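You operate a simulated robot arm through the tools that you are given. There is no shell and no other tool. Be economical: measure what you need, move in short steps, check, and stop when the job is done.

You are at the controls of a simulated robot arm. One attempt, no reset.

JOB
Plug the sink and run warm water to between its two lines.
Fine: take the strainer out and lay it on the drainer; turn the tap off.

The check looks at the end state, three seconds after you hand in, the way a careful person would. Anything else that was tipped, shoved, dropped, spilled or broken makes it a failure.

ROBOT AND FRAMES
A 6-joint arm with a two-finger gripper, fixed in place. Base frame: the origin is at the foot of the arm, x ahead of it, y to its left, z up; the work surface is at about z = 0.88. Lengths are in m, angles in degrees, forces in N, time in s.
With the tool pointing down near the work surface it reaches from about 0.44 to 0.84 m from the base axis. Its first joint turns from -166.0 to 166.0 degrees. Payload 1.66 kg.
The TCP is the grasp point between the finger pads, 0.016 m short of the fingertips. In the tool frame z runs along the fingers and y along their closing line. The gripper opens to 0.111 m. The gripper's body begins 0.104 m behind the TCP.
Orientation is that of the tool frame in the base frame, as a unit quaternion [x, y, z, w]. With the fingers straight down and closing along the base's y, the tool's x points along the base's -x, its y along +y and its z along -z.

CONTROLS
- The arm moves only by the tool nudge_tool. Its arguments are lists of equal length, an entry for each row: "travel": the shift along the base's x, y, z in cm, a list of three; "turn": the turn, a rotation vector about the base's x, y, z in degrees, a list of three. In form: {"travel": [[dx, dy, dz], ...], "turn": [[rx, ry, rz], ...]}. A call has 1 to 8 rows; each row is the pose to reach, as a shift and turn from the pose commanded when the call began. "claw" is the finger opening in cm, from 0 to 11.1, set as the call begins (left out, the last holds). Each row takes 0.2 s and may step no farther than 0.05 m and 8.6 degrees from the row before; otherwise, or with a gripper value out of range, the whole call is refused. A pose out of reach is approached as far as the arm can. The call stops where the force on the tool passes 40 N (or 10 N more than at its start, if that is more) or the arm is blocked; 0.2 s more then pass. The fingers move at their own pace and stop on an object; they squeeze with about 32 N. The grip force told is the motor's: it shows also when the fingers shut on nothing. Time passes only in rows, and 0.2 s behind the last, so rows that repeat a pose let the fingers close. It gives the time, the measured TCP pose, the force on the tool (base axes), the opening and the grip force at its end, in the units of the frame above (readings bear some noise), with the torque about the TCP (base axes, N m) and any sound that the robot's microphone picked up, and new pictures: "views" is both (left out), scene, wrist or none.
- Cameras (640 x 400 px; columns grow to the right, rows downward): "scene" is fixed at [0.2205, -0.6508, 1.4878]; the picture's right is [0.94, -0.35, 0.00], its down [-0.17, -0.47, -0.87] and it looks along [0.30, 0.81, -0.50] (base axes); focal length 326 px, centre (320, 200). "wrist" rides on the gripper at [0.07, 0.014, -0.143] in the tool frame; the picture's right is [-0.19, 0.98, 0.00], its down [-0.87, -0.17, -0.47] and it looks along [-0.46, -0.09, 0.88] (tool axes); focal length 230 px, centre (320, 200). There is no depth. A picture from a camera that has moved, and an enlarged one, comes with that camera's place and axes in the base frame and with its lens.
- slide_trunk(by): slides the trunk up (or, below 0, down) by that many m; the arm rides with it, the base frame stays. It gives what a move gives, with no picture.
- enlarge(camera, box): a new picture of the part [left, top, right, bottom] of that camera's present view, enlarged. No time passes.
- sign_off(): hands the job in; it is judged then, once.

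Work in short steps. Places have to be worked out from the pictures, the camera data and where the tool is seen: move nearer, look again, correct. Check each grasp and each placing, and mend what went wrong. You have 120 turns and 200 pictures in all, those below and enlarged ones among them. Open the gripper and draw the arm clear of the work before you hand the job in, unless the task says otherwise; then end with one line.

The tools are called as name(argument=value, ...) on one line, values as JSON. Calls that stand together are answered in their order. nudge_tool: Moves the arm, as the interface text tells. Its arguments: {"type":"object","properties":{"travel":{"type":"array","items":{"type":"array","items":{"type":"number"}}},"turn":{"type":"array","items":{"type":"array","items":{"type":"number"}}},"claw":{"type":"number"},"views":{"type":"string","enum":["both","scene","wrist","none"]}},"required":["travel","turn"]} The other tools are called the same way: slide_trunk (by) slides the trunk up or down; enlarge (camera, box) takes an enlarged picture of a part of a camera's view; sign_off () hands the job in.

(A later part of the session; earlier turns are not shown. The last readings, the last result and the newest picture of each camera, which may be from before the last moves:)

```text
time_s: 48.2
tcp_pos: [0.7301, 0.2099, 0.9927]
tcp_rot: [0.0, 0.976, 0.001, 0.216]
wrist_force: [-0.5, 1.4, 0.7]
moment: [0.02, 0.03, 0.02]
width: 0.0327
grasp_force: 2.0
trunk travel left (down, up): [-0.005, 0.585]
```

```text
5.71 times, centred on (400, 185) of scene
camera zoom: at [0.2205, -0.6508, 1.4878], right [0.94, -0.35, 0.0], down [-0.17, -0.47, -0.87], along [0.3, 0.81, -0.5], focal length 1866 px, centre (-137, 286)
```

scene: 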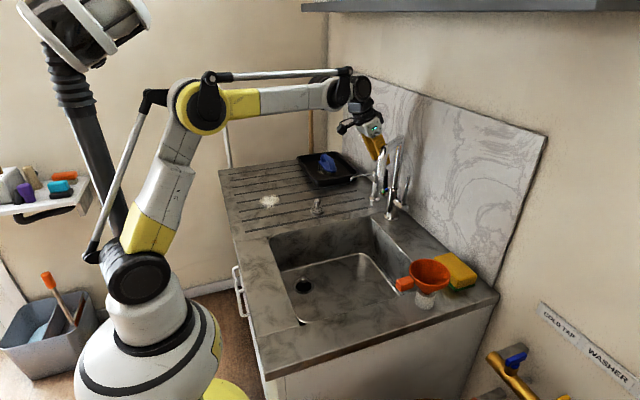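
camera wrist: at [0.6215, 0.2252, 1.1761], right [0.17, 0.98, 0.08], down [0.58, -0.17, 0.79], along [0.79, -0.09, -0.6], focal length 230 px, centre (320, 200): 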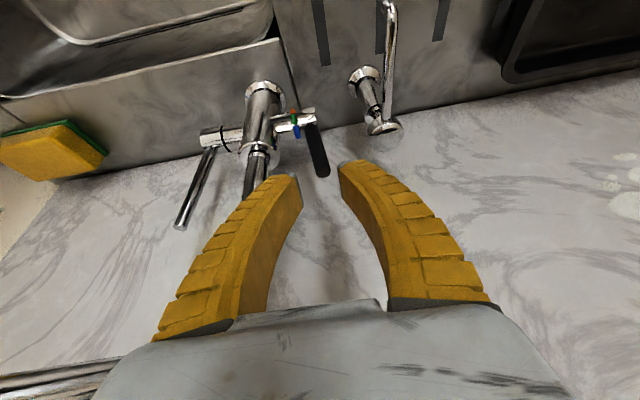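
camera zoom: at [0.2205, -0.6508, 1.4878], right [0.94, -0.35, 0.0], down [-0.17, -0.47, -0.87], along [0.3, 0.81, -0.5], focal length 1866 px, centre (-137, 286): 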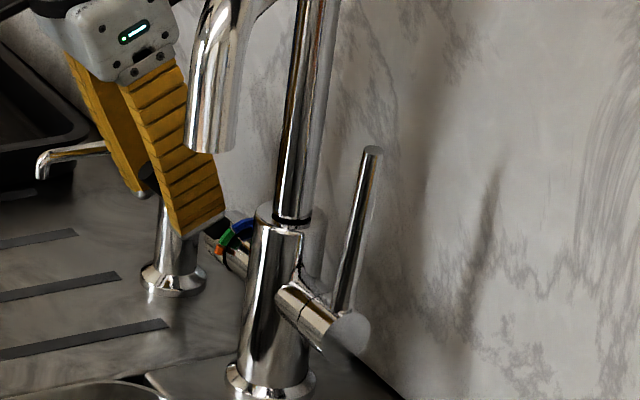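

The lever now points right at the green mark. I back off and go around to the −y side for the flow lever, reorienting in stages.

nudge_tool(travel=[[-1.6, 0, 3.5], [-4, 0, 7], [-8, 0, 9], [-12.5, 0, 10], [-16.5, 0, 10], [-19, -3.5, 10], [-21, -7.5, 10], [-22, -12, 10]], turn=[[0, 0, 0], [0, 0, 0], [0, 0, 0], [0, 8, 0], [0, 16, 0], [0, 24, 0], [0, 25, 0], [0, 25, 0]], views="none")

nudge_tool(travel=[[0, -3, 0.5], [0, -6, 1], [0, -9, 1.5], [0, -12, 2], [0, -15, 2.5], [0, -18, 3], [0, -20, 3], [0, -20, 3]], turn=[[0, 0, 8.5], [0, 0, 17], [0, 0, 25.5], [0, 0, 34], [0, 0, 42.5], [0, 0, 51], [0, 0, 59.5], [0, 0, 68]], views="none")

nudge_tool(travel=[[3, 0, 0], [6, 0, 0], [9, 0, 0]], turn=[[0, 0, 8], [0, 0, 16], [0, 0, 22]], views="scene")

```text
time_s: 50.0
tcp_pos: [0.5093, 0.0918, 1.0942]
tcp_rot: [0.0, 1.0, 0.0, 0.0]
wrist_force: [-0.1, -0.1, 0.4]
moment: [-0.01, 0.01, 0.0]
width: 0.0326
grasp_force: 1.5
trunk travel left (down, up): [-0.005, 0.585]
```

```text
time_s: 51.8
tcp_pos: [0.5112, -0.1099, 1.1222]
tcp_rot: [-0.56, 0.828, 0.0, 0.001]
wrist_force: [0.0, -1.6, -0.4]
moment: [-0.03, -0.01, 0.0]
width: 0.0327
grasp_force: 2.1
trunk travel left (down, up): [-0.005, 0.585]
```

```text
time_s: 52.6
tcp_pos: [0.6025, -0.1067, 1.1207]
tcp_rot: [0.708, -0.707, -0.001, 0.0]
wrist_force: [0.3, 0.4, 0.1]
moment: [0.0, -0.03, 0.03]
width: 0.0327
grasp_force: 2.1
trunk travel left (down, up): [-0.005, 0.585]
```

scene: 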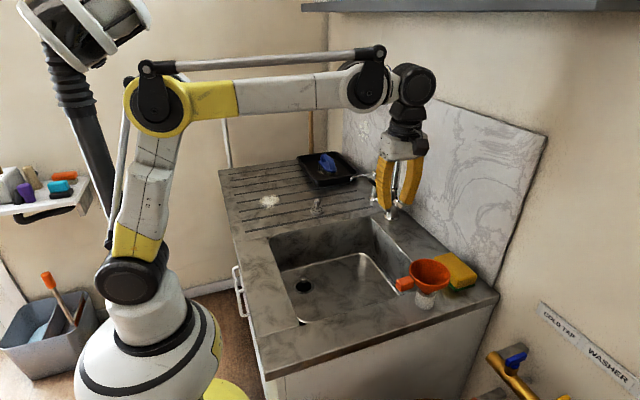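

nudge_tool(travel=[[1.5, 0.5, 0.5], [3, 1, 1], [5, 2, 1], [7, 3, 1], [9, 4, 1], [10, 4, 1]], turn=[[8, 0, 0], [16, 0, 0], [24, 0, 0], [32, 0, 0], [40, 0, 0], [45, 0, 0]], claw=4.5)

enlarge(camera="wrist", box=[160, 60, 480, 260])

```text
time_s: 54.0
tcp_pos: [0.7009, -0.0703, 1.1308]
tcp_rot: [-0.653, 0.653, 0.271, 0.272]
wrist_force: [-0.6, 0.7, 0.2]
moment: [0.0, -0.02, -0.01]
width: 0.0473
grasp_force: 1.8
trunk travel left (down, up): [-0.005, 0.585]
camera wrist: at [0.6859, -0.2206, 1.1836], right [-0.98, 0.13, 0.13], down [0.17, 0.28, 0.95], along [0.09, 0.95, -0.29], focal length 230 px, centre (320, 200)
```

scene: 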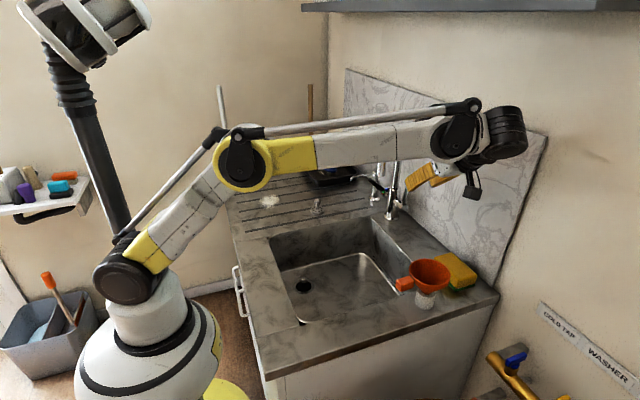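
wrist: 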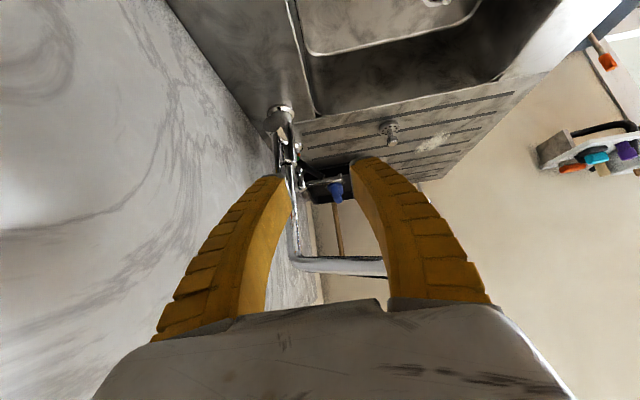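

```text
2.00 times, centred on (320, 160) of wrist
camera zoom: at [0.6859, -0.2206, 1.1836], right [-0.98, 0.13, 0.13], down [0.17, 0.28, 0.95], along [0.09, 0.95, -0.29], focal length 460 px, centre (320, 280)
```

zoom: 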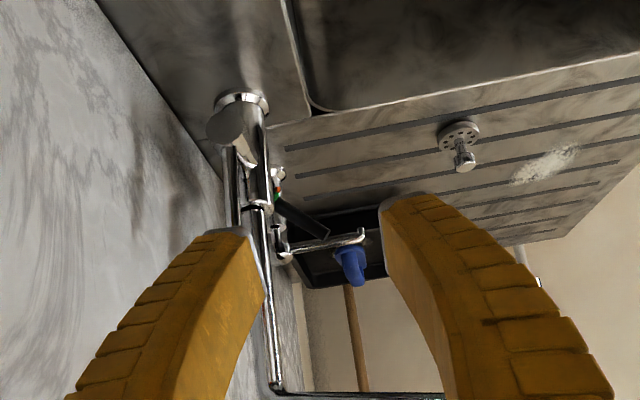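

The view shows the flow lever left of the riser as estimated. I widen to 6.5 cm so the lever will sit between the fingers, and move to a stand-off on its axis.

nudge_tool(travel=[[2.5, 0, 0], [5, 0, 0], [7.5, 0, 0], [7.5, 4.5, -0.5], [7.5, 8, -1]], turn=[[0, 0, 0], [0, 0, 0], [0, 0, 0], [0, 0, 0], [0, 0, 0]], claw=6.3)

enlarge(camera="wrist", box=[200, 60, 440, 210])

enlarge(camera="scene", box=[350, 100, 530, 225])

```text
time_s: 55.2
tcp_pos: [0.7677, 0.0003, 1.1227]
tcp_rot: [-0.653, 0.653, 0.27, 0.272]
wrist_force: [-1.0, -0.3, 0.6]
moment: [-0.06, -0.03, -0.03]
width: 0.0646
grasp_force: 1.0
out of reach, approached as far as the arm can: row 2, 3, 4, 5
trunk travel left (down, up): [-0.005, 0.585]
camera wrist: at [0.752, -0.1493, 1.174], right [-0.98, 0.13, 0.13], down [0.17, 0.28, 0.95], along [0.09, 0.95, -0.3], focal length 230 px, centre (320, 200)
```

scene: 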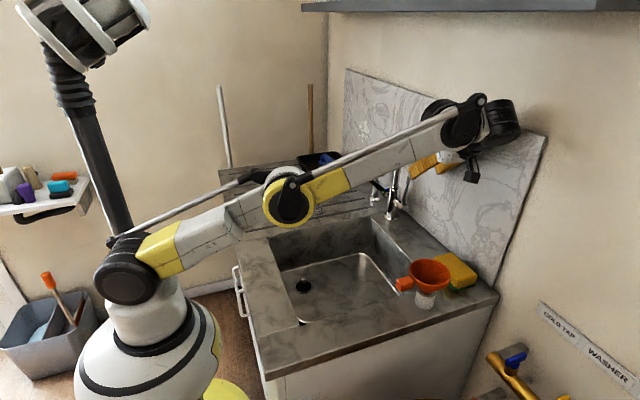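
wrist: 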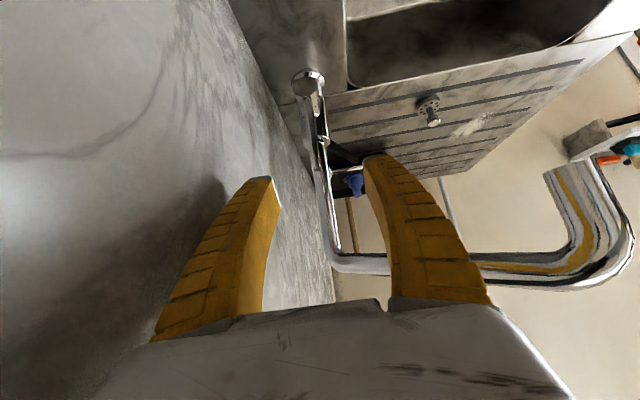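

```text
2.67 times, centred on (320, 135) of wrist
camera zoom: at [0.752, -0.1493, 1.174], right [-0.98, 0.13, 0.13], down [0.17, 0.28, 0.95], along [0.09, 0.95, -0.3], focal length 614 px, centre (320, 373)
```

zoom: 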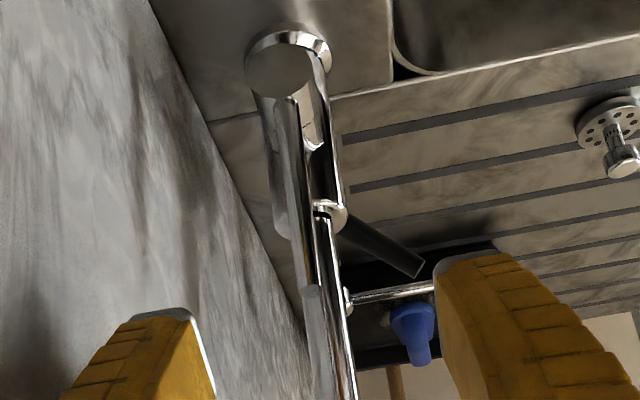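

```text
3.20 times, centred on (440, 162) of scene
camera zoom: at [0.2205, -0.6508, 1.4878], right [0.94, -0.35, 0.0], down [-0.17, -0.47, -0.87], along [0.3, 0.81, -0.5], focal length 1045 px, centre (-64, 320)
```

zoom: 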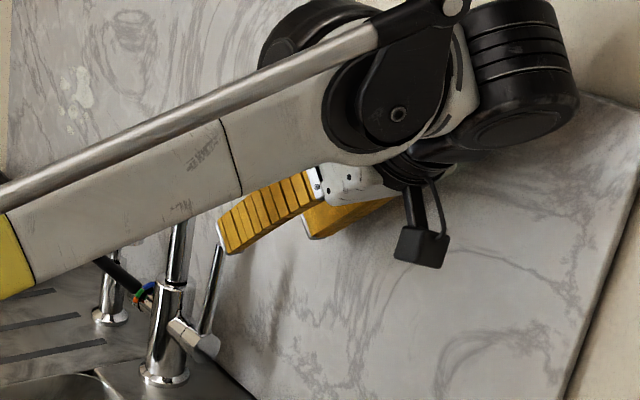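

The arm is nearly straight here with the trunk low, so I raise the trunk 0.2 m for better posture. The near view also re-fixes the flow lever: essentially vertical at about (0.773, 0.083), z 0.95–1.06.

slide_trunk(by=0.2)

nudge_tool(travel=[[0, -1, -4.5], [0, -2, -9], [0, -2, -13.5], [0, -2, -18], [0, -2, -20]], turn=[[0, 0, 0], [0, 0, 0], [0, 0, 0], [0, 0, 0], [0, 0, 0]], claw=4)

enlarge(camera="wrist", box=[200, 60, 440, 210])

```text
time_s: 57.4
tcp_pos: [0.7889, -0.0041, 1.2717]
tcp_rot: [-0.653, 0.653, 0.272, 0.271]
wrist_force: [-5.0, 1.0, 3.2]
moment: [-0.04, -0.21, 0.06]
width: 0.0609
grasp_force: 0.1
trunk travel left (down, up): [-0.204, 0.386]
stopped: the arm was blocked; the commanded pose is now the measured one
```

```text
time_s: 58.6
tcp_pos: [0.7876, -0.0229, 1.0688]
tcp_rot: [0.654, -0.653, -0.271, -0.27]
wrist_force: [-0.4, 0.5, 0.5]
moment: [-0.02, 0.05, 0.0]
width: 0.0424
grasp_force: 1.7
trunk travel left (down, up): [-0.204, 0.386]
camera wrist: at [0.7713, -0.1729, 1.1214], right [-0.98, 0.13, 0.13], down [0.17, 0.28, 0.95], along [0.09, 0.95, -0.3], focal length 230 px, centre (320, 200)
```

scene: 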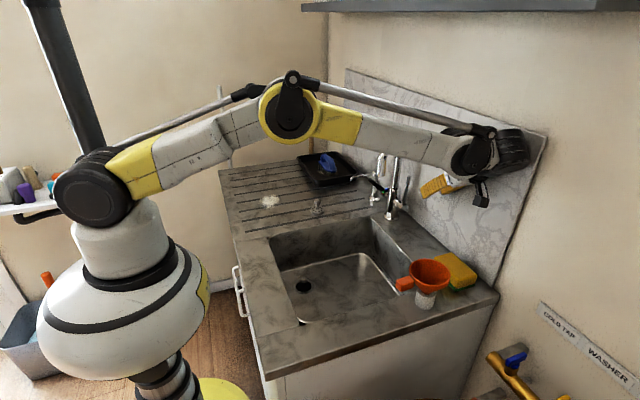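
wrist: 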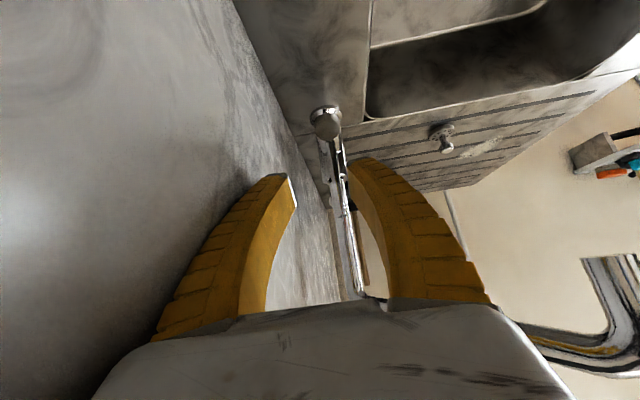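

```text
2.67 times, centred on (320, 135) of wrist
camera zoom: at [0.7713, -0.1729, 1.1214], right [-0.98, 0.13, 0.13], down [0.17, 0.28, 0.95], along [0.09, 0.95, -0.3], focal length 614 px, centre (320, 373)
```

zoom: 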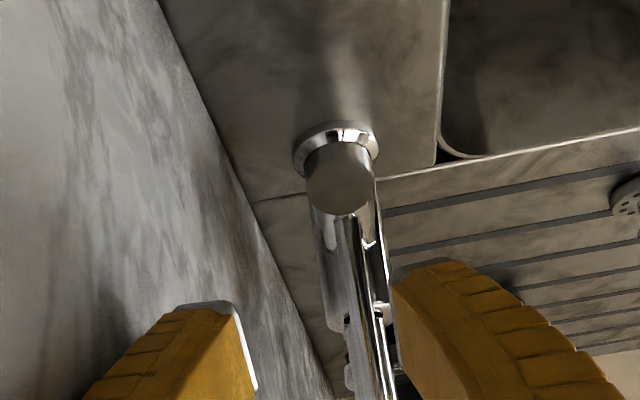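

The slide brushed the wall lightly (5 N) because the tool had drifted to x≈0.789; nothing else moved. I shift to x≈0.772 away from it, then advance to straddle the lever.

nudge_tool(travel=[[-1.6, 0, 0], [-1.6, 3, -1.2], [-1.6, 6.5, -2.5], [-1.6, 9.8, -3.7]], turn=[[0, 0, 0], [0, 0, 0], [0, 0, 0], [0, 0, 0]], views="both")

enlarge(camera="wrist", box=[200, 110, 440, 260])

enlarge(camera="scene", box=[350, 120, 510, 220])

```text
time_s: 59.6
tcp_pos: [0.7711, 0.0742, 1.0326]
tcp_rot: [-0.653, 0.653, 0.271, 0.271]
wrist_force: [0.3, 0.9, 0.4]
moment: [-0.03, 0.01, -0.01]
width: 0.0419
grasp_force: 2.1
trunk travel left (down, up): [-0.204, 0.386]
camera wrist: at [0.7551, -0.0759, 1.0839], right [-0.98, 0.14, 0.13], down [0.17, 0.28, 0.95], along [0.09, 0.95, -0.3], focal length 230 px, centre (320, 200)
```

scene: 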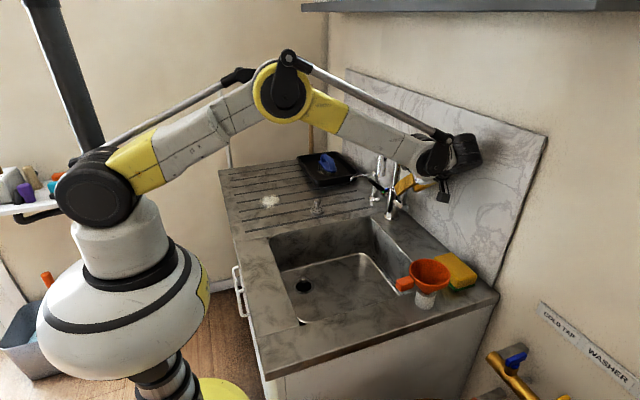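
wrist: 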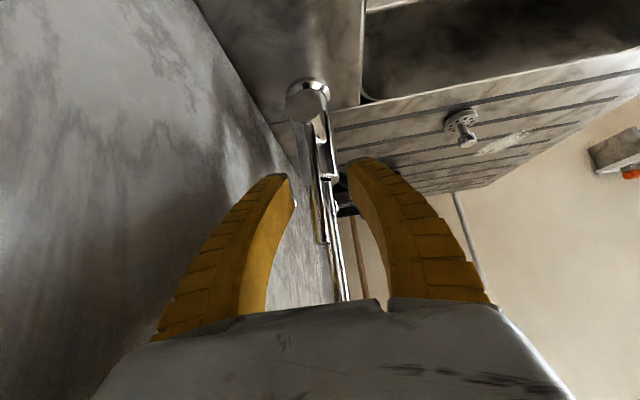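

```text
2.67 times, centred on (320, 185) of wrist
camera zoom: at [0.7551, -0.0759, 1.0839], right [-0.98, 0.14, 0.13], down [0.17, 0.28, 0.95], along [0.09, 0.95, -0.3], focal length 614 px, centre (320, 240)
```

zoom: 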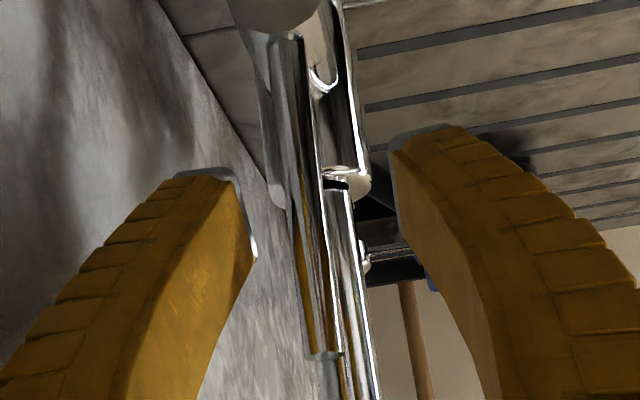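

```text
4.00 times, centred on (430, 170) of scene
camera zoom: at [0.2205, -0.6508, 1.4878], right [0.94, -0.35, 0.0], down [-0.17, -0.47, -0.87], along [0.3, 0.81, -0.5], focal length 1306 px, centre (-120, 320)
```

zoom: 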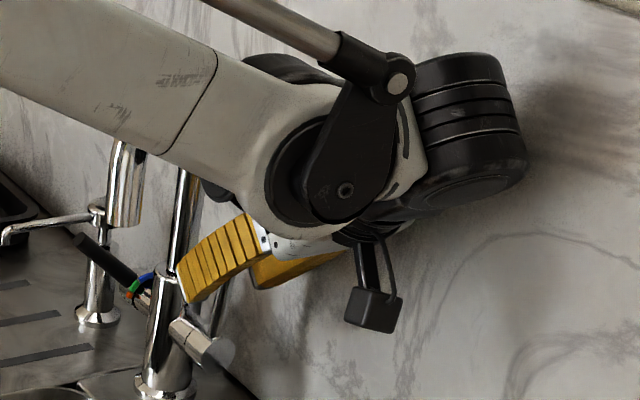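

The lever stands between the fingers. I advance 0.7 cm more, then draw −x so the rear finger pulls the lever forward a little.

nudge_tool(travel=[[0, 0.7, 0], [-0.8, 0.7, 0], [-1.6, 0.7, 0], [-2.2, 0.7, 0], [-2.8, 0.7, 0]], turn=[[0, 0, 0], [0, 0, 0], [0, 0, 0], [0, 0, 0], [0, 0, 0]], views="scene")

enlarge(camera="wrist", box=[200, 110, 440, 260])

enlarge(camera="scene", box=[260, 160, 460, 310])

```text
time_s: 60.8
tcp_pos: [0.7437, 0.0818, 1.0317]
tcp_rot: [0.654, -0.653, -0.271, -0.27]
wrist_force: [0.5, -0.8, 1.3]
moment: [0.02, -0.01, -0.04]
width: 0.0433
grasp_force: 2.4
trunk travel left (down, up): [-0.204, 0.386]
```

scene: 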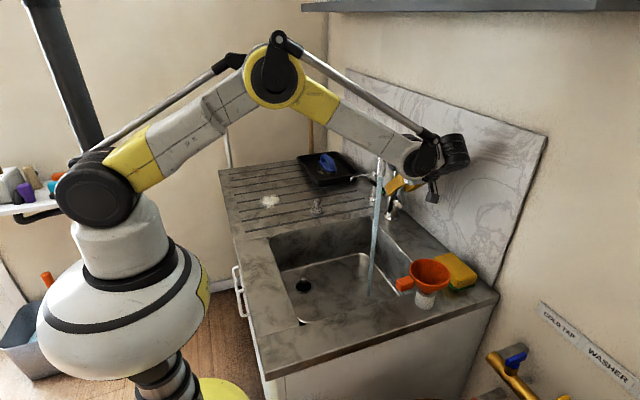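

```text
2.67 times, centred on (320, 185) of wrist
camera zoom: at [0.7277, -0.0689, 1.0843], right [-0.98, 0.13, 0.13], down [0.17, 0.28, 0.95], along [0.09, 0.95, -0.3], focal length 614 px, centre (320, 240)
```

zoom: 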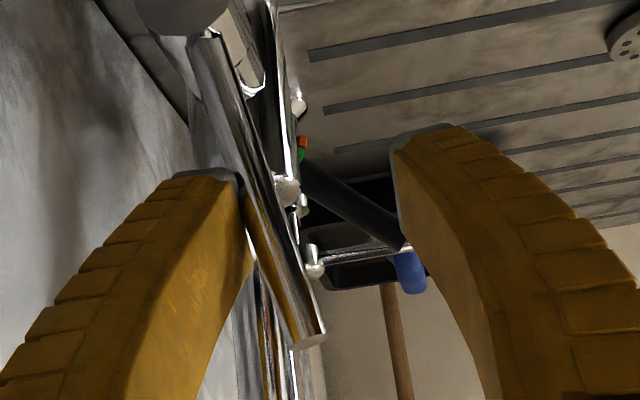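

```text
2.67 times, centred on (360, 235) of scene
camera zoom: at [0.2205, -0.6508, 1.4878], right [0.94, -0.35, 0.0], down [-0.17, -0.47, -0.87], along [0.3, 0.81, -0.5], focal length 871 px, centre (213, 107)
```

zoom: 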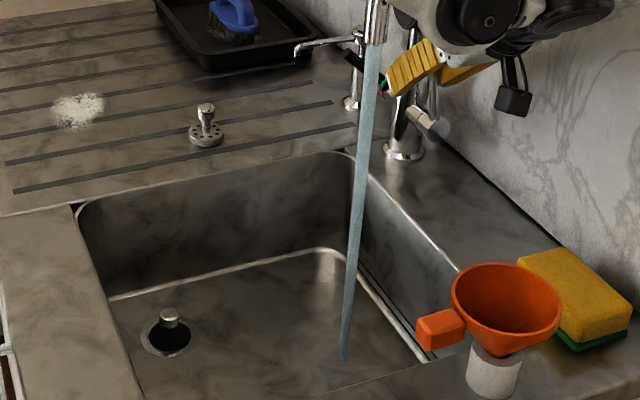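

Water is running into the sink, clear of the gripper. I wait in place and watch the level.

nudge_tool(travel=[[0, 0, 0], [0, 0, 0], [0, 0, 0], [0, 0, 0], [0, 0, 0], [0, 0, 0], [0, 0, 0], [0, 0, 0]], turn=[[0, 0, 0], [0, 0, 0], [0, 0, 0], [0, 0, 0], [0, 0, 0], [0, 0, 0], [0, 0, 0], [0, 0, 0]], views="none")

enlarge(camera="scene", box=[270, 210, 430, 330])

```text
time_s: 62.6
tcp_pos: [0.7428, 0.0807, 1.0324]
tcp_rot: [0.654, -0.653, -0.271, -0.27]
wrist_force: [-0.2, 0.7, -0.8]
moment: [0.0, -0.01, 0.01]
width: 0.0425
grasp_force: 2.1
trunk travel left (down, up): [-0.204, 0.386]
```

```text
3.33 times, centred on (350, 270) of scene
camera zoom: at [0.2205, -0.6508, 1.4878], right [0.94, -0.35, 0.0], down [-0.17, -0.47, -0.87], along [0.3, 0.81, -0.5], focal length 1088 px, centre (220, -33)
```

zoom: 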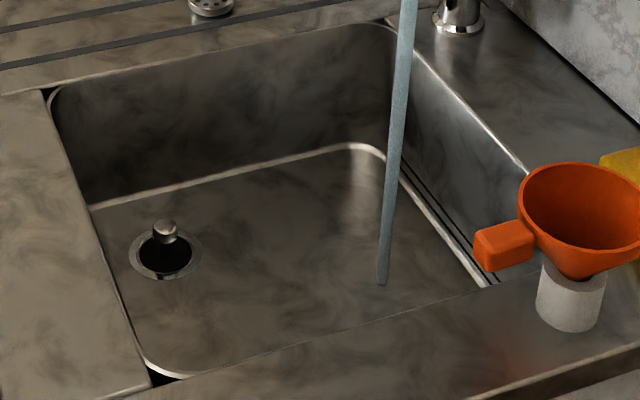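

nudge_tool(travel=[[0, 0, 0], [0, 0, 0], [0, 0, 0], [0, 0, 0], [0, 0, 0], [0, 0, 0], [0, 0, 0], [0, 0, 0]], turn=[[0, 0, 0], [0, 0, 0], [0, 0, 0], [0, 0, 0], [0, 0, 0], [0, 0, 0], [0, 0, 0], [0, 0, 0]], views="none")

nudge_tool(travel=[[0, 0, 0], [0, 0, 0], [0, 0, 0], [0, 0, 0], [0, 0, 0], [0, 0, 0], [0, 0, 0], [0, 0, 0]], turn=[[0, 0, 0], [0, 0, 0], [0, 0, 0], [0, 0, 0], [0, 0, 0], [0, 0, 0], [0, 0, 0], [0, 0, 0]], views="none")

enlarge(camera="scene", box=[270, 210, 430, 330])

```text
time_s: 64.4
tcp_pos: [0.7438, 0.0823, 1.0336]
tcp_rot: [0.653, -0.653, -0.271, -0.27]
wrist_force: [-0.1, 0.1, 0.1]
moment: [0.0, 0.0, 0.0]
width: 0.0422
grasp_force: 2.2
trunk travel left (down, up): [-0.204, 0.386]
```

```text
time_s: 66.2
tcp_pos: [0.743, 0.0809, 1.0325]
tcp_rot: [0.654, -0.653, -0.271, -0.271]
wrist_force: [-0.9, -0.1, 0.0]
moment: [0.01, 0.0, 0.02]
width: 0.0422
grasp_force: 1.6
trunk travel left (down, up): [-0.204, 0.386]
```

```text
3.33 times, centred on (350, 270) of scene
camera zoom: at [0.2205, -0.6508, 1.4878], right [0.94, -0.35, 0.0], down [-0.17, -0.47, -0.87], along [0.3, 0.81, -0.5], focal length 1088 px, centre (220, -33)
```

zoom: 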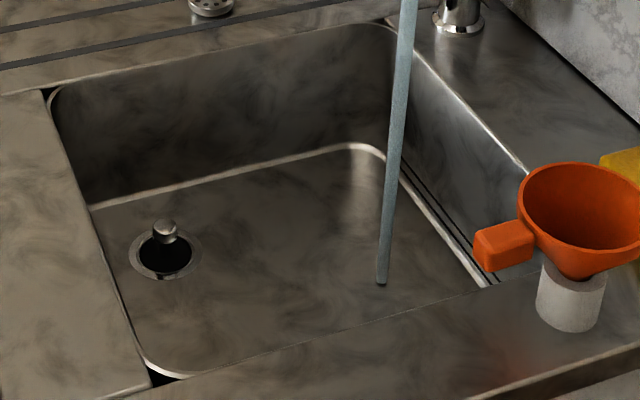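

No visible rise yet after ~6 s; check the plug and floor more closely.

enlarge(camera="scene", box=[280, 260, 340, 305])

enlarge(camera="scene", box=[340, 240, 420, 300])

```text
8.89 times, centred on (310, 282) of scene
camera zoom: at [0.2205, -0.6508, 1.4878], right [0.94, -0.35, 0.0], down [-0.17, -0.47, -0.87], along [0.3, 0.81, -0.5], focal length 2902 px, centre (409, -533)
```

zoom: 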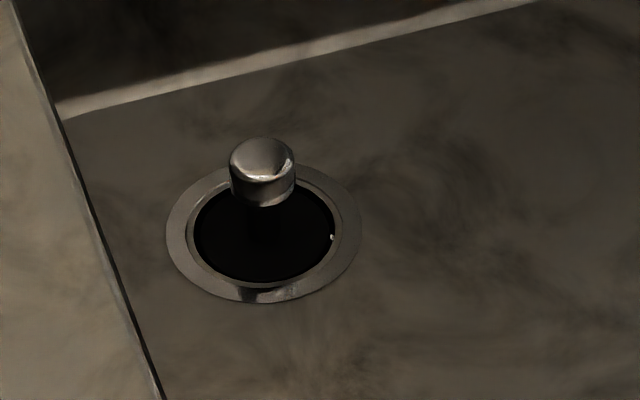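

```text
6.67 times, centred on (380, 270) of scene
camera zoom: at [0.2205, -0.6508, 1.4878], right [0.94, -0.35, 0.0], down [-0.17, -0.47, -0.87], along [0.3, 0.81, -0.5], focal length 2176 px, centre (-80, -267)
```

zoom: 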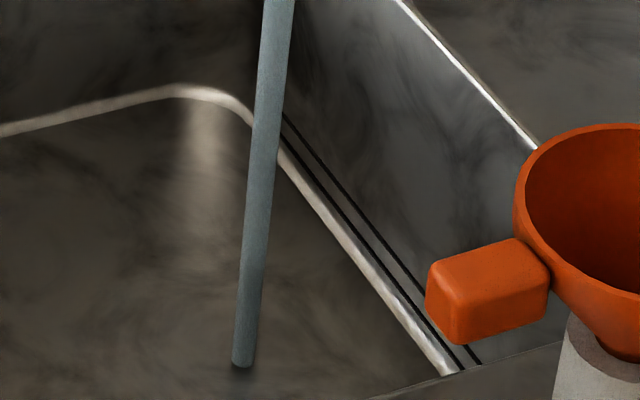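

nudge_tool(travel=[[0, 0, 0], [0, 0, 0], [0, 0, 0], [0, 0, 0], [0, 0, 0], [0, 0, 0], [0, 0, 0], [0, 0, 0]], turn=[[0, 0, 0], [0, 0, 0], [0, 0, 0], [0, 0, 0], [0, 0, 0], [0, 0, 0], [0, 0, 0], [0, 0, 0]], views="none")

nudge_tool(travel=[[0, 0, 0], [0, 0, 0], [0, 0, 0], [0, 0, 0], [0, 0, 0], [0, 0, 0], [0, 0, 0], [0, 0, 0]], turn=[[0, 0, 0], [0, 0, 0], [0, 0, 0], [0, 0, 0], [0, 0, 0], [0, 0, 0], [0, 0, 0], [0, 0, 0]], views="none")

enlarge(camera="scene", box=[340, 240, 420, 300])

enlarge(camera="scene", box=[280, 260, 340, 305])

```text
time_s: 68.0
tcp_pos: [0.7439, 0.082, 1.0317]
tcp_rot: [0.653, -0.653, -0.271, -0.271]
wrist_force: [0.7, 0.5, 1.1]
moment: [-0.01, -0.02, 0.0]
width: 0.0423
grasp_force: 1.6
trunk travel left (down, up): [-0.204, 0.386]
```

```text
time_s: 69.8
tcp_pos: [0.7423, 0.0802, 1.0323]
tcp_rot: [0.654, -0.653, -0.271, -0.27]
wrist_force: [0.9, 0.0, 0.2]
moment: [0.03, -0.03, -0.02]
width: 0.0423
grasp_force: 2.2
trunk travel left (down, up): [-0.204, 0.386]
```

```text
6.67 times, centred on (380, 270) of scene
camera zoom: at [0.2205, -0.6508, 1.4878], right [0.94, -0.35, 0.0], down [-0.17, -0.47, -0.87], along [0.3, 0.81, -0.5], focal length 2176 px, centre (-80, -267)
```

zoom: 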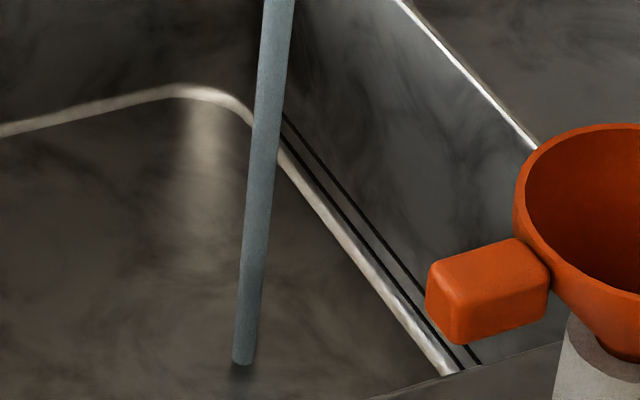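

```text
8.89 times, centred on (310, 282) of scene
camera zoom: at [0.2205, -0.6508, 1.4878], right [0.94, -0.35, 0.0], down [-0.17, -0.47, -0.87], along [0.3, 0.81, -0.5], focal length 2902 px, centre (409, -533)
```

zoom: 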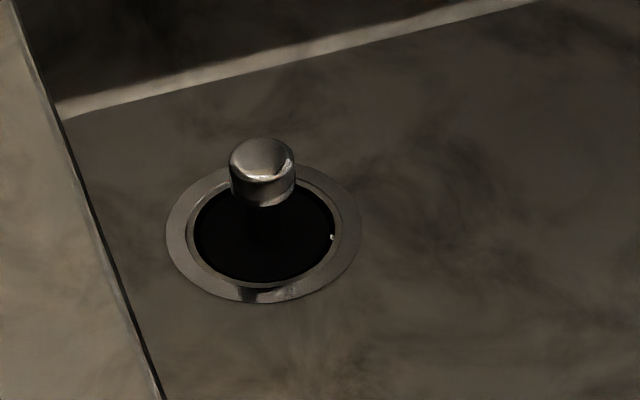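

The water is clear and rising only slowly (the stream's foot has lifted ~1 mm). I open the lever a bit more, 2 cm.

nudge_tool(travel=[[-0.7, 0, 0], [-1.4, 0, 0], [-2, 0, 0], [-2, 0, 0], [-2, 0, 0], [-2, 0, 0], [-2, 0, 0], [-2, 0, 0]], turn=[[0, 0, 0], [0, 0, 0], [0, 0, 0], [0, 0, 0], [0, 0, 0], [0, 0, 0], [0, 0, 0], [0, 0, 0]], views="scene")

enlarge(camera="scene", box=[340, 130, 440, 300])

enlarge(camera="wrist", box=[200, 110, 440, 260])

```text
time_s: 71.6
tcp_pos: [0.7224, 0.0806, 1.0324]
tcp_rot: [-0.653, 0.653, 0.27, 0.271]
wrist_force: [0.0, 1.3, -0.5]
moment: [0.02, -0.01, 0.02]
width: 0.0423
grasp_force: 2.1
trunk travel left (down, up): [-0.204, 0.386]
```

scene: 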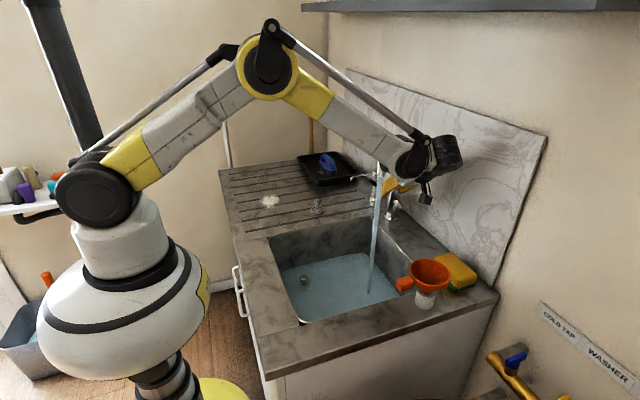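

```text
2.35 times, centred on (390, 215) of scene
camera zoom: at [0.2205, -0.6508, 1.4878], right [0.94, -0.35, 0.0], down [-0.17, -0.47, -0.87], along [0.3, 0.81, -0.5], focal length 768 px, centre (155, 165)
```

zoom: 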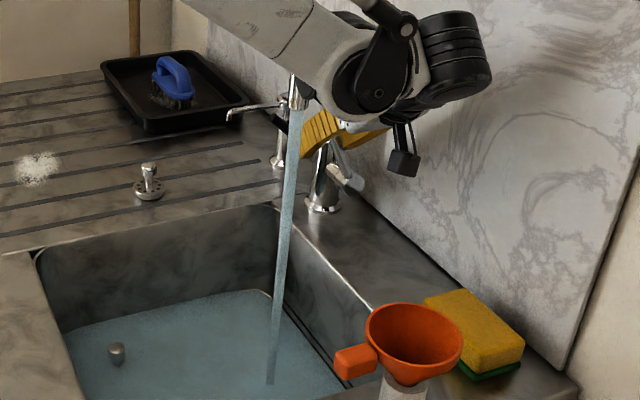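

```text
2.67 times, centred on (320, 185) of wrist
camera zoom: at [0.7077, -0.0687, 1.0839], right [-0.98, 0.13, 0.13], down [0.17, 0.28, 0.95], along [0.09, 0.95, -0.3], focal length 614 px, centre (320, 240)
```

zoom: 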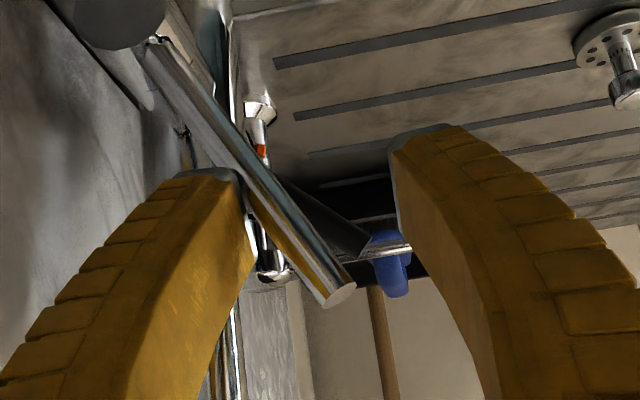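

The water surface is now clearly visible. Check it against the lines at once.

enlarge(camera="scene", box=[340, 240, 420, 300])

```text
6.67 times, centred on (380, 270) of scene
camera zoom: at [0.2205, -0.6508, 1.4878], right [0.94, -0.35, 0.0], down [-0.17, -0.47, -0.87], along [0.3, 0.81, -0.5], focal length 2176 px, centre (-80, -267)
```

zoom: 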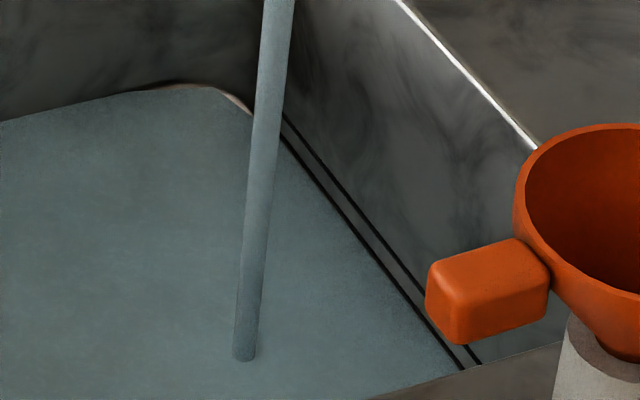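

Level is just at the lower line. I now narrow the claw to 2.4 cm and push the lever back to closed; a few more mm will run in meanwhile.

nudge_tool(travel=[[0.8, 0, 0], [1.8, 0, 0], [2.8, 0, 0], [3.8, 0, 0], [4.6, 0, 0], [5.2, 0, 0], [5.6, 0, 0]], turn=[[0, 0, 0], [0, 0, 0], [0, 0, 0], [0, 0, 0], [0, 0, 0], [0, 0, 0], [0, 0, 0]], claw=2.4, views="scene")

enlarge(camera="scene", box=[340, 240, 420, 300])

enlarge(camera="wrist", box=[200, 110, 440, 260])

```text
time_s: 73.2
tcp_pos: [0.7788, 0.0806, 1.0305]
tcp_rot: [0.653, -0.653, -0.271, -0.27]
wrist_force: [-1.1, -0.3, -0.4]
moment: [0.02, 0.0, 0.01]
width: 0.0278
grasp_force: 2.4
trunk travel left (down, up): [-0.204, 0.386]
```

scene: 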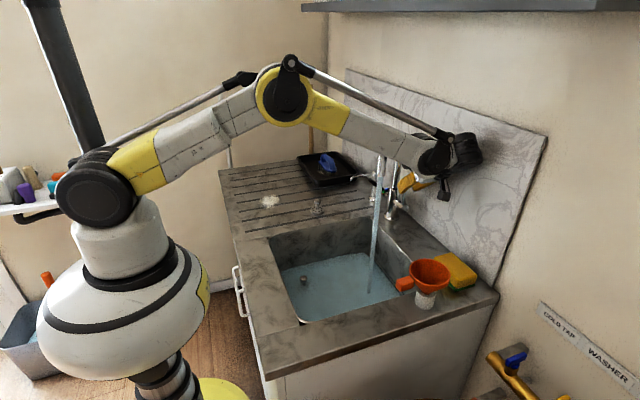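

```text
6.67 times, centred on (380, 270) of scene
camera zoom: at [0.2205, -0.6508, 1.4878], right [0.94, -0.35, 0.0], down [-0.17, -0.47, -0.87], along [0.3, 0.81, -0.5], focal length 2176 px, centre (-80, -267)
```

zoom: 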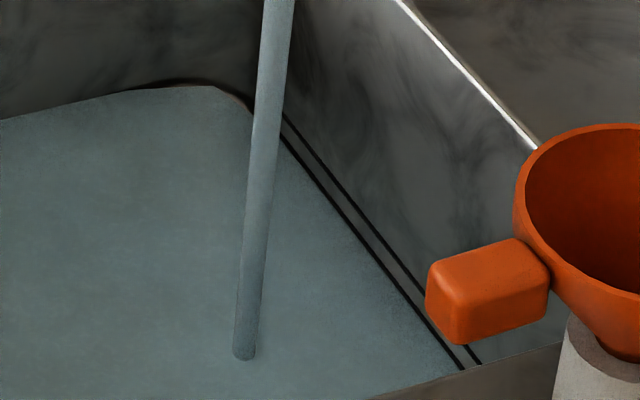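

```text
2.67 times, centred on (320, 185) of wrist
camera zoom: at [0.7629, -0.0689, 1.083], right [-0.98, 0.13, 0.13], down [0.17, 0.28, 0.95], along [0.09, 0.95, -0.3], focal length 614 px, centre (320, 240)
```

zoom: 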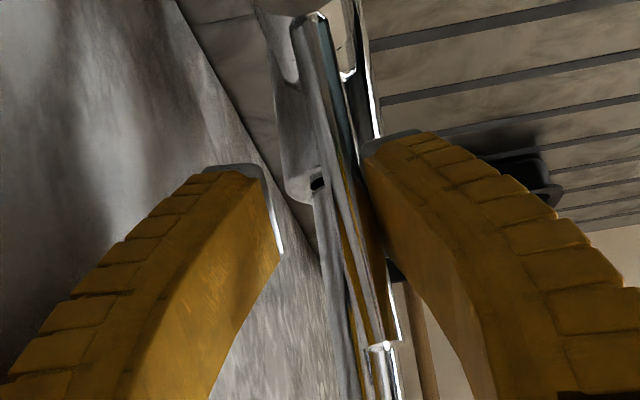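

The lever isn't quite back and flow continues slowly; the level is only at the lower line, so I re-open it moderately to add about 5 mm, watching.

nudge_tool(travel=[[-1.5, 0, 0], [-3, 0, 0], [-4.5, 0, 0], [-4.5, 0, 0], [-4.5, 0, 0], [-4.5, 0, 0], [-4.5, 0, 0], [-4.5, 0, 0]], turn=[[0, 0, 0], [0, 0, 0], [0, 0, 0], [0, 0, 0], [0, 0, 0], [0, 0, 0], [0, 0, 0], [0, 0, 0]], views="scene")

enlarge(camera="scene", box=[340, 240, 420, 300])

```text
time_s: 75.0
tcp_pos: [0.7346, 0.0815, 1.0319]
tcp_rot: [-0.653, 0.654, 0.27, 0.271]
wrist_force: [-0.6, -0.5, -0.5]
moment: [0.02, 0.0, 0.02]
width: 0.0268
grasp_force: 2.6
trunk travel left (down, up): [-0.204, 0.386]
```

scene: 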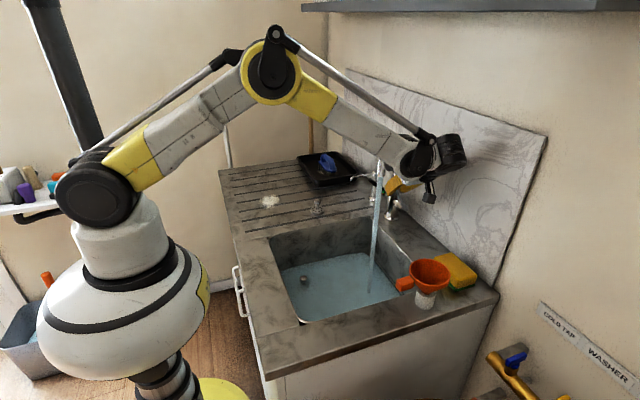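

```text
6.67 times, centred on (380, 270) of scene
camera zoom: at [0.2205, -0.6508, 1.4878], right [0.94, -0.35, 0.0], down [-0.17, -0.47, -0.87], along [0.3, 0.81, -0.5], focal length 2176 px, centre (-80, -267)
```

zoom: 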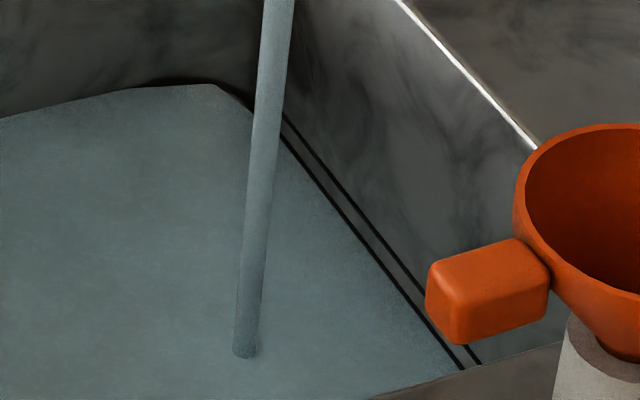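

Rising slowly, just touching the lower line. Wait another 3.6 s and recheck.

nudge_tool(travel=[[0, 0, 0], [0, 0, 0], [0, 0, 0], [0, 0, 0], [0, 0, 0], [0, 0, 0], [0, 0, 0], [0, 0, 0]], turn=[[0, 0, 0], [0, 0, 0], [0, 0, 0], [0, 0, 0], [0, 0, 0], [0, 0, 0], [0, 0, 0], [0, 0, 0]], views="none")

nudge_tool(travel=[[0, 0, 0], [0, 0, 0], [0, 0, 0], [0, 0, 0], [0, 0, 0], [0, 0, 0], [0, 0, 0], [0, 0, 0]], turn=[[0, 0, 0], [0, 0, 0], [0, 0, 0], [0, 0, 0], [0, 0, 0], [0, 0, 0], [0, 0, 0], [0, 0, 0]], views="scene")

enlarge(camera="scene", box=[350, 245, 410, 290])

```text
time_s: 76.8
tcp_pos: [0.7352, 0.0823, 1.0328]
tcp_rot: [0.654, -0.653, -0.271, -0.271]
wrist_force: [-0.1, 0.3, -0.4]
moment: [-0.01, 0.0, 0.02]
width: 0.0271
grasp_force: 2.0
trunk travel left (down, up): [-0.204, 0.386]
```

```text
time_s: 78.6
tcp_pos: [0.7354, 0.0831, 1.0326]
tcp_rot: [-0.653, 0.654, 0.27, 0.271]
wrist_force: [-0.5, -0.2, -0.8]
moment: [-0.02, 0.0, 0.0]
width: 0.0268
grasp_force: 2.0
trunk travel left (down, up): [-0.204, 0.386]
```

scene: 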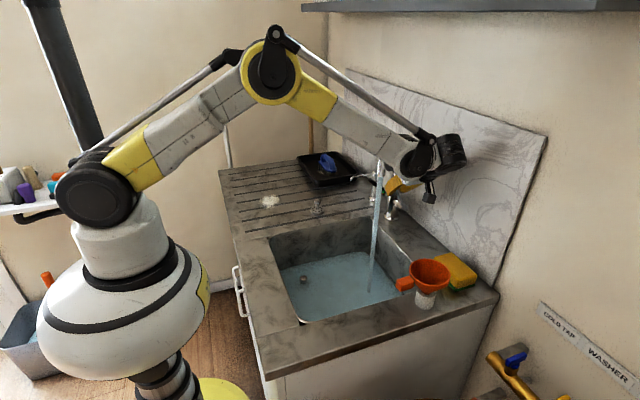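

```text
8.89 times, centred on (380, 268) of scene
camera zoom: at [0.2205, -0.6508, 1.4878], right [0.94, -0.35, 0.0], down [-0.17, -0.47, -0.87], along [0.3, 0.81, -0.5], focal length 2902 px, centre (-213, -400)
```

zoom: 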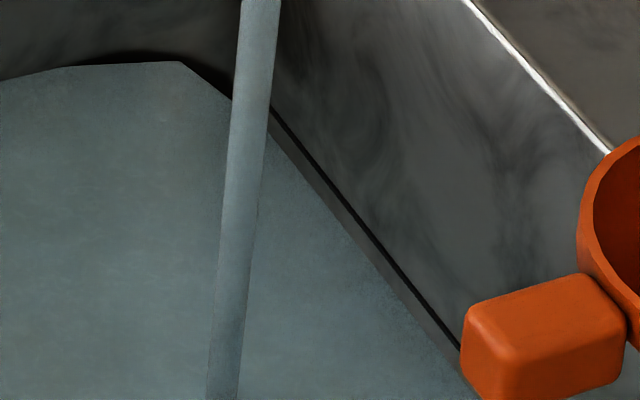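

The lower line is now submerged and the level is between the lines, a third of the way up. One more second, then close with the claw narrowed to 1.6 cm so the lever goes fully back.

nudge_tool(travel=[[0, 0, 0], [0, 0, 0], [1, 0, 0], [2, 0, 0], [3, 0, 0], [4, 0, 0], [4.6, 0, 0], [5.0, 0, 0]], turn=[[0, 0, 0], [0, 0, 0], [0, 0, 0], [0, 0, 0], [0, 0, 0], [0, 0, 0], [0, 0, 0], [0, 0, 0]], claw=1.6, views="scene")

enlarge(camera="scene", box=[350, 245, 410, 290])

enlarge(camera="wrist", box=[200, 110, 440, 260])

```text
time_s: 80.4
tcp_pos: [0.7832, 0.0811, 1.0315]
tcp_rot: [-0.653, 0.654, 0.27, 0.271]
wrist_force: [-8.3, 0.2, 0.0]
moment: [-0.01, 0.03, 0.04]
width: 0.0239
grasp_force: 5.7
trunk travel left (down, up): [-0.204, 0.386]
```

scene: 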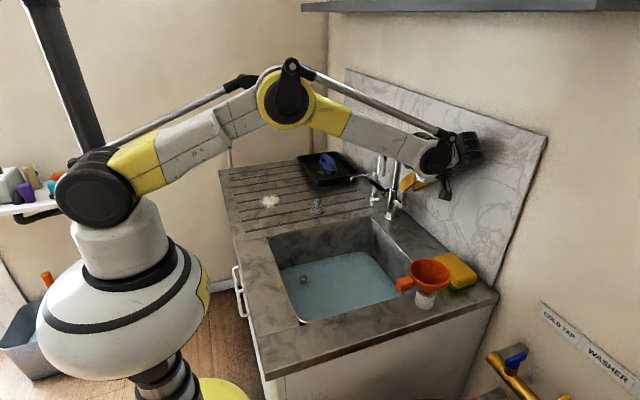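

```text
8.89 times, centred on (380, 268) of scene
camera zoom: at [0.2205, -0.6508, 1.4878], right [0.94, -0.35, 0.0], down [-0.17, -0.47, -0.87], along [0.3, 0.81, -0.5], focal length 2902 px, centre (-213, -400)
```

zoom: 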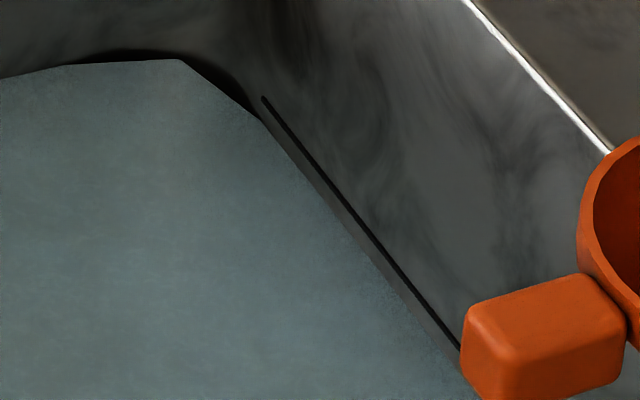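

```text
2.67 times, centred on (320, 185) of wrist
camera zoom: at [0.7673, -0.0687, 1.0841], right [-0.98, 0.13, 0.13], down [0.17, 0.28, 0.95], along [0.09, 0.95, -0.3], focal length 614 px, centre (320, 240)
```

zoom: 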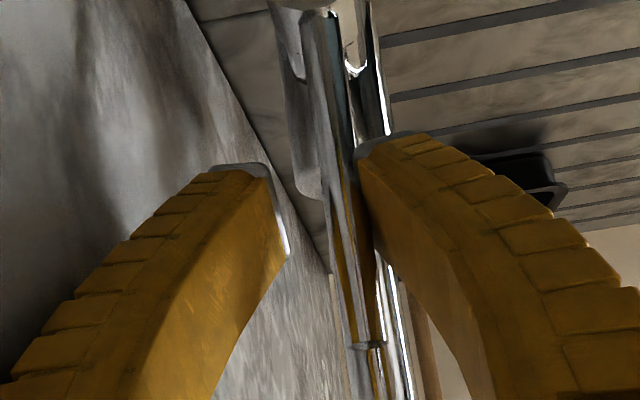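

Water is off and the level lies above the lower line. Let me magnify to see how far up it is.

enlarge(camera="scene", box=[376, 252, 400, 270])

```text
16.00 times, centred on (388, 261) of scene
camera zoom: at [0.2205, -0.6508, 1.4878], right [0.94, -0.35, 0.0], down [-0.17, -0.47, -0.87], along [0.3, 0.81, -0.5], focal length 5224 px, centre (-768, -776)
```

zoom: 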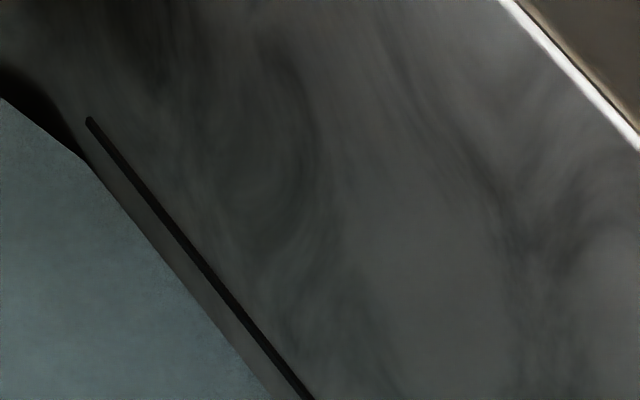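

The level is only ~1.5 mm above the lower line's centre, about 5 mm short of the middle. I re-open the same amount for about 7 s.

nudge_tool(travel=[[-1.5, 0, 0], [-3, 0, 0], [-4.9, 0, 0], [-4.9, 0, 0], [-4.9, 0, 0], [-4.9, 0, 0], [-4.9, 0, 0], [-4.9, 0, 0]], turn=[[0, 0, 0], [0, 0, 0], [0, 0, 0], [0, 0, 0], [0, 0, 0], [0, 0, 0], [0, 0, 0], [0, 0, 0]], claw=2.4, views="none")

nudge_tool(travel=[[0, 0, 0], [0, 0, 0], [0, 0, 0], [0, 0, 0], [0, 0, 0], [0, 0, 0], [0, 0, 0], [0, 0, 0]], turn=[[0, 0, 0], [0, 0, 0], [0, 0, 0], [0, 0, 0], [0, 0, 0], [0, 0, 0], [0, 0, 0], [0, 0, 0]], views="scene")

enlarge(camera="scene", box=[376, 252, 400, 270])

```text
time_s: 82.2
tcp_pos: [0.7346, 0.0808, 1.0309]
tcp_rot: [-0.653, 0.653, 0.271, 0.271]
wrist_force: [-0.1, 0.2, -0.2]
moment: [0.02, 0.0, 0.0]
width: 0.0268
grasp_force: 1.8
trunk travel left (down, up): [-0.204, 0.386]
```

```text
time_s: 84.0
tcp_pos: [0.7354, 0.0801, 1.0312]
tcp_rot: [0.654, -0.653, -0.271, -0.27]
wrist_force: [0.2, -1.3, -0.8]
moment: [0.0, 0.05, 0.0]
width: 0.0268
grasp_force: 2.3
trunk travel left (down, up): [-0.204, 0.386]
```

scene: 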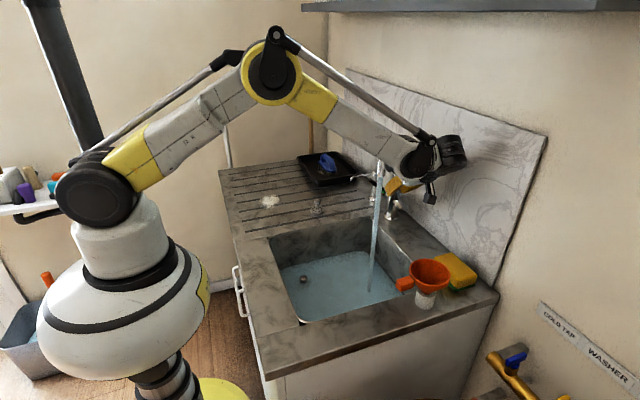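

```text
16.00 times, centred on (388, 261) of scene
camera zoom: at [0.2205, -0.6508, 1.4878], right [0.94, -0.35, 0.0], down [-0.17, -0.47, -0.87], along [0.3, 0.81, -0.5], focal length 5224 px, centre (-768, -776)
```

zoom: 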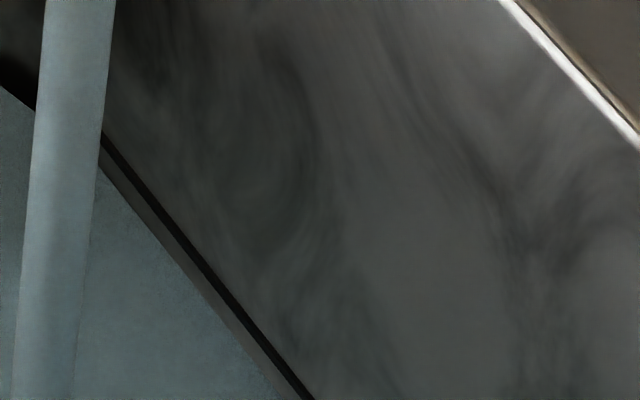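

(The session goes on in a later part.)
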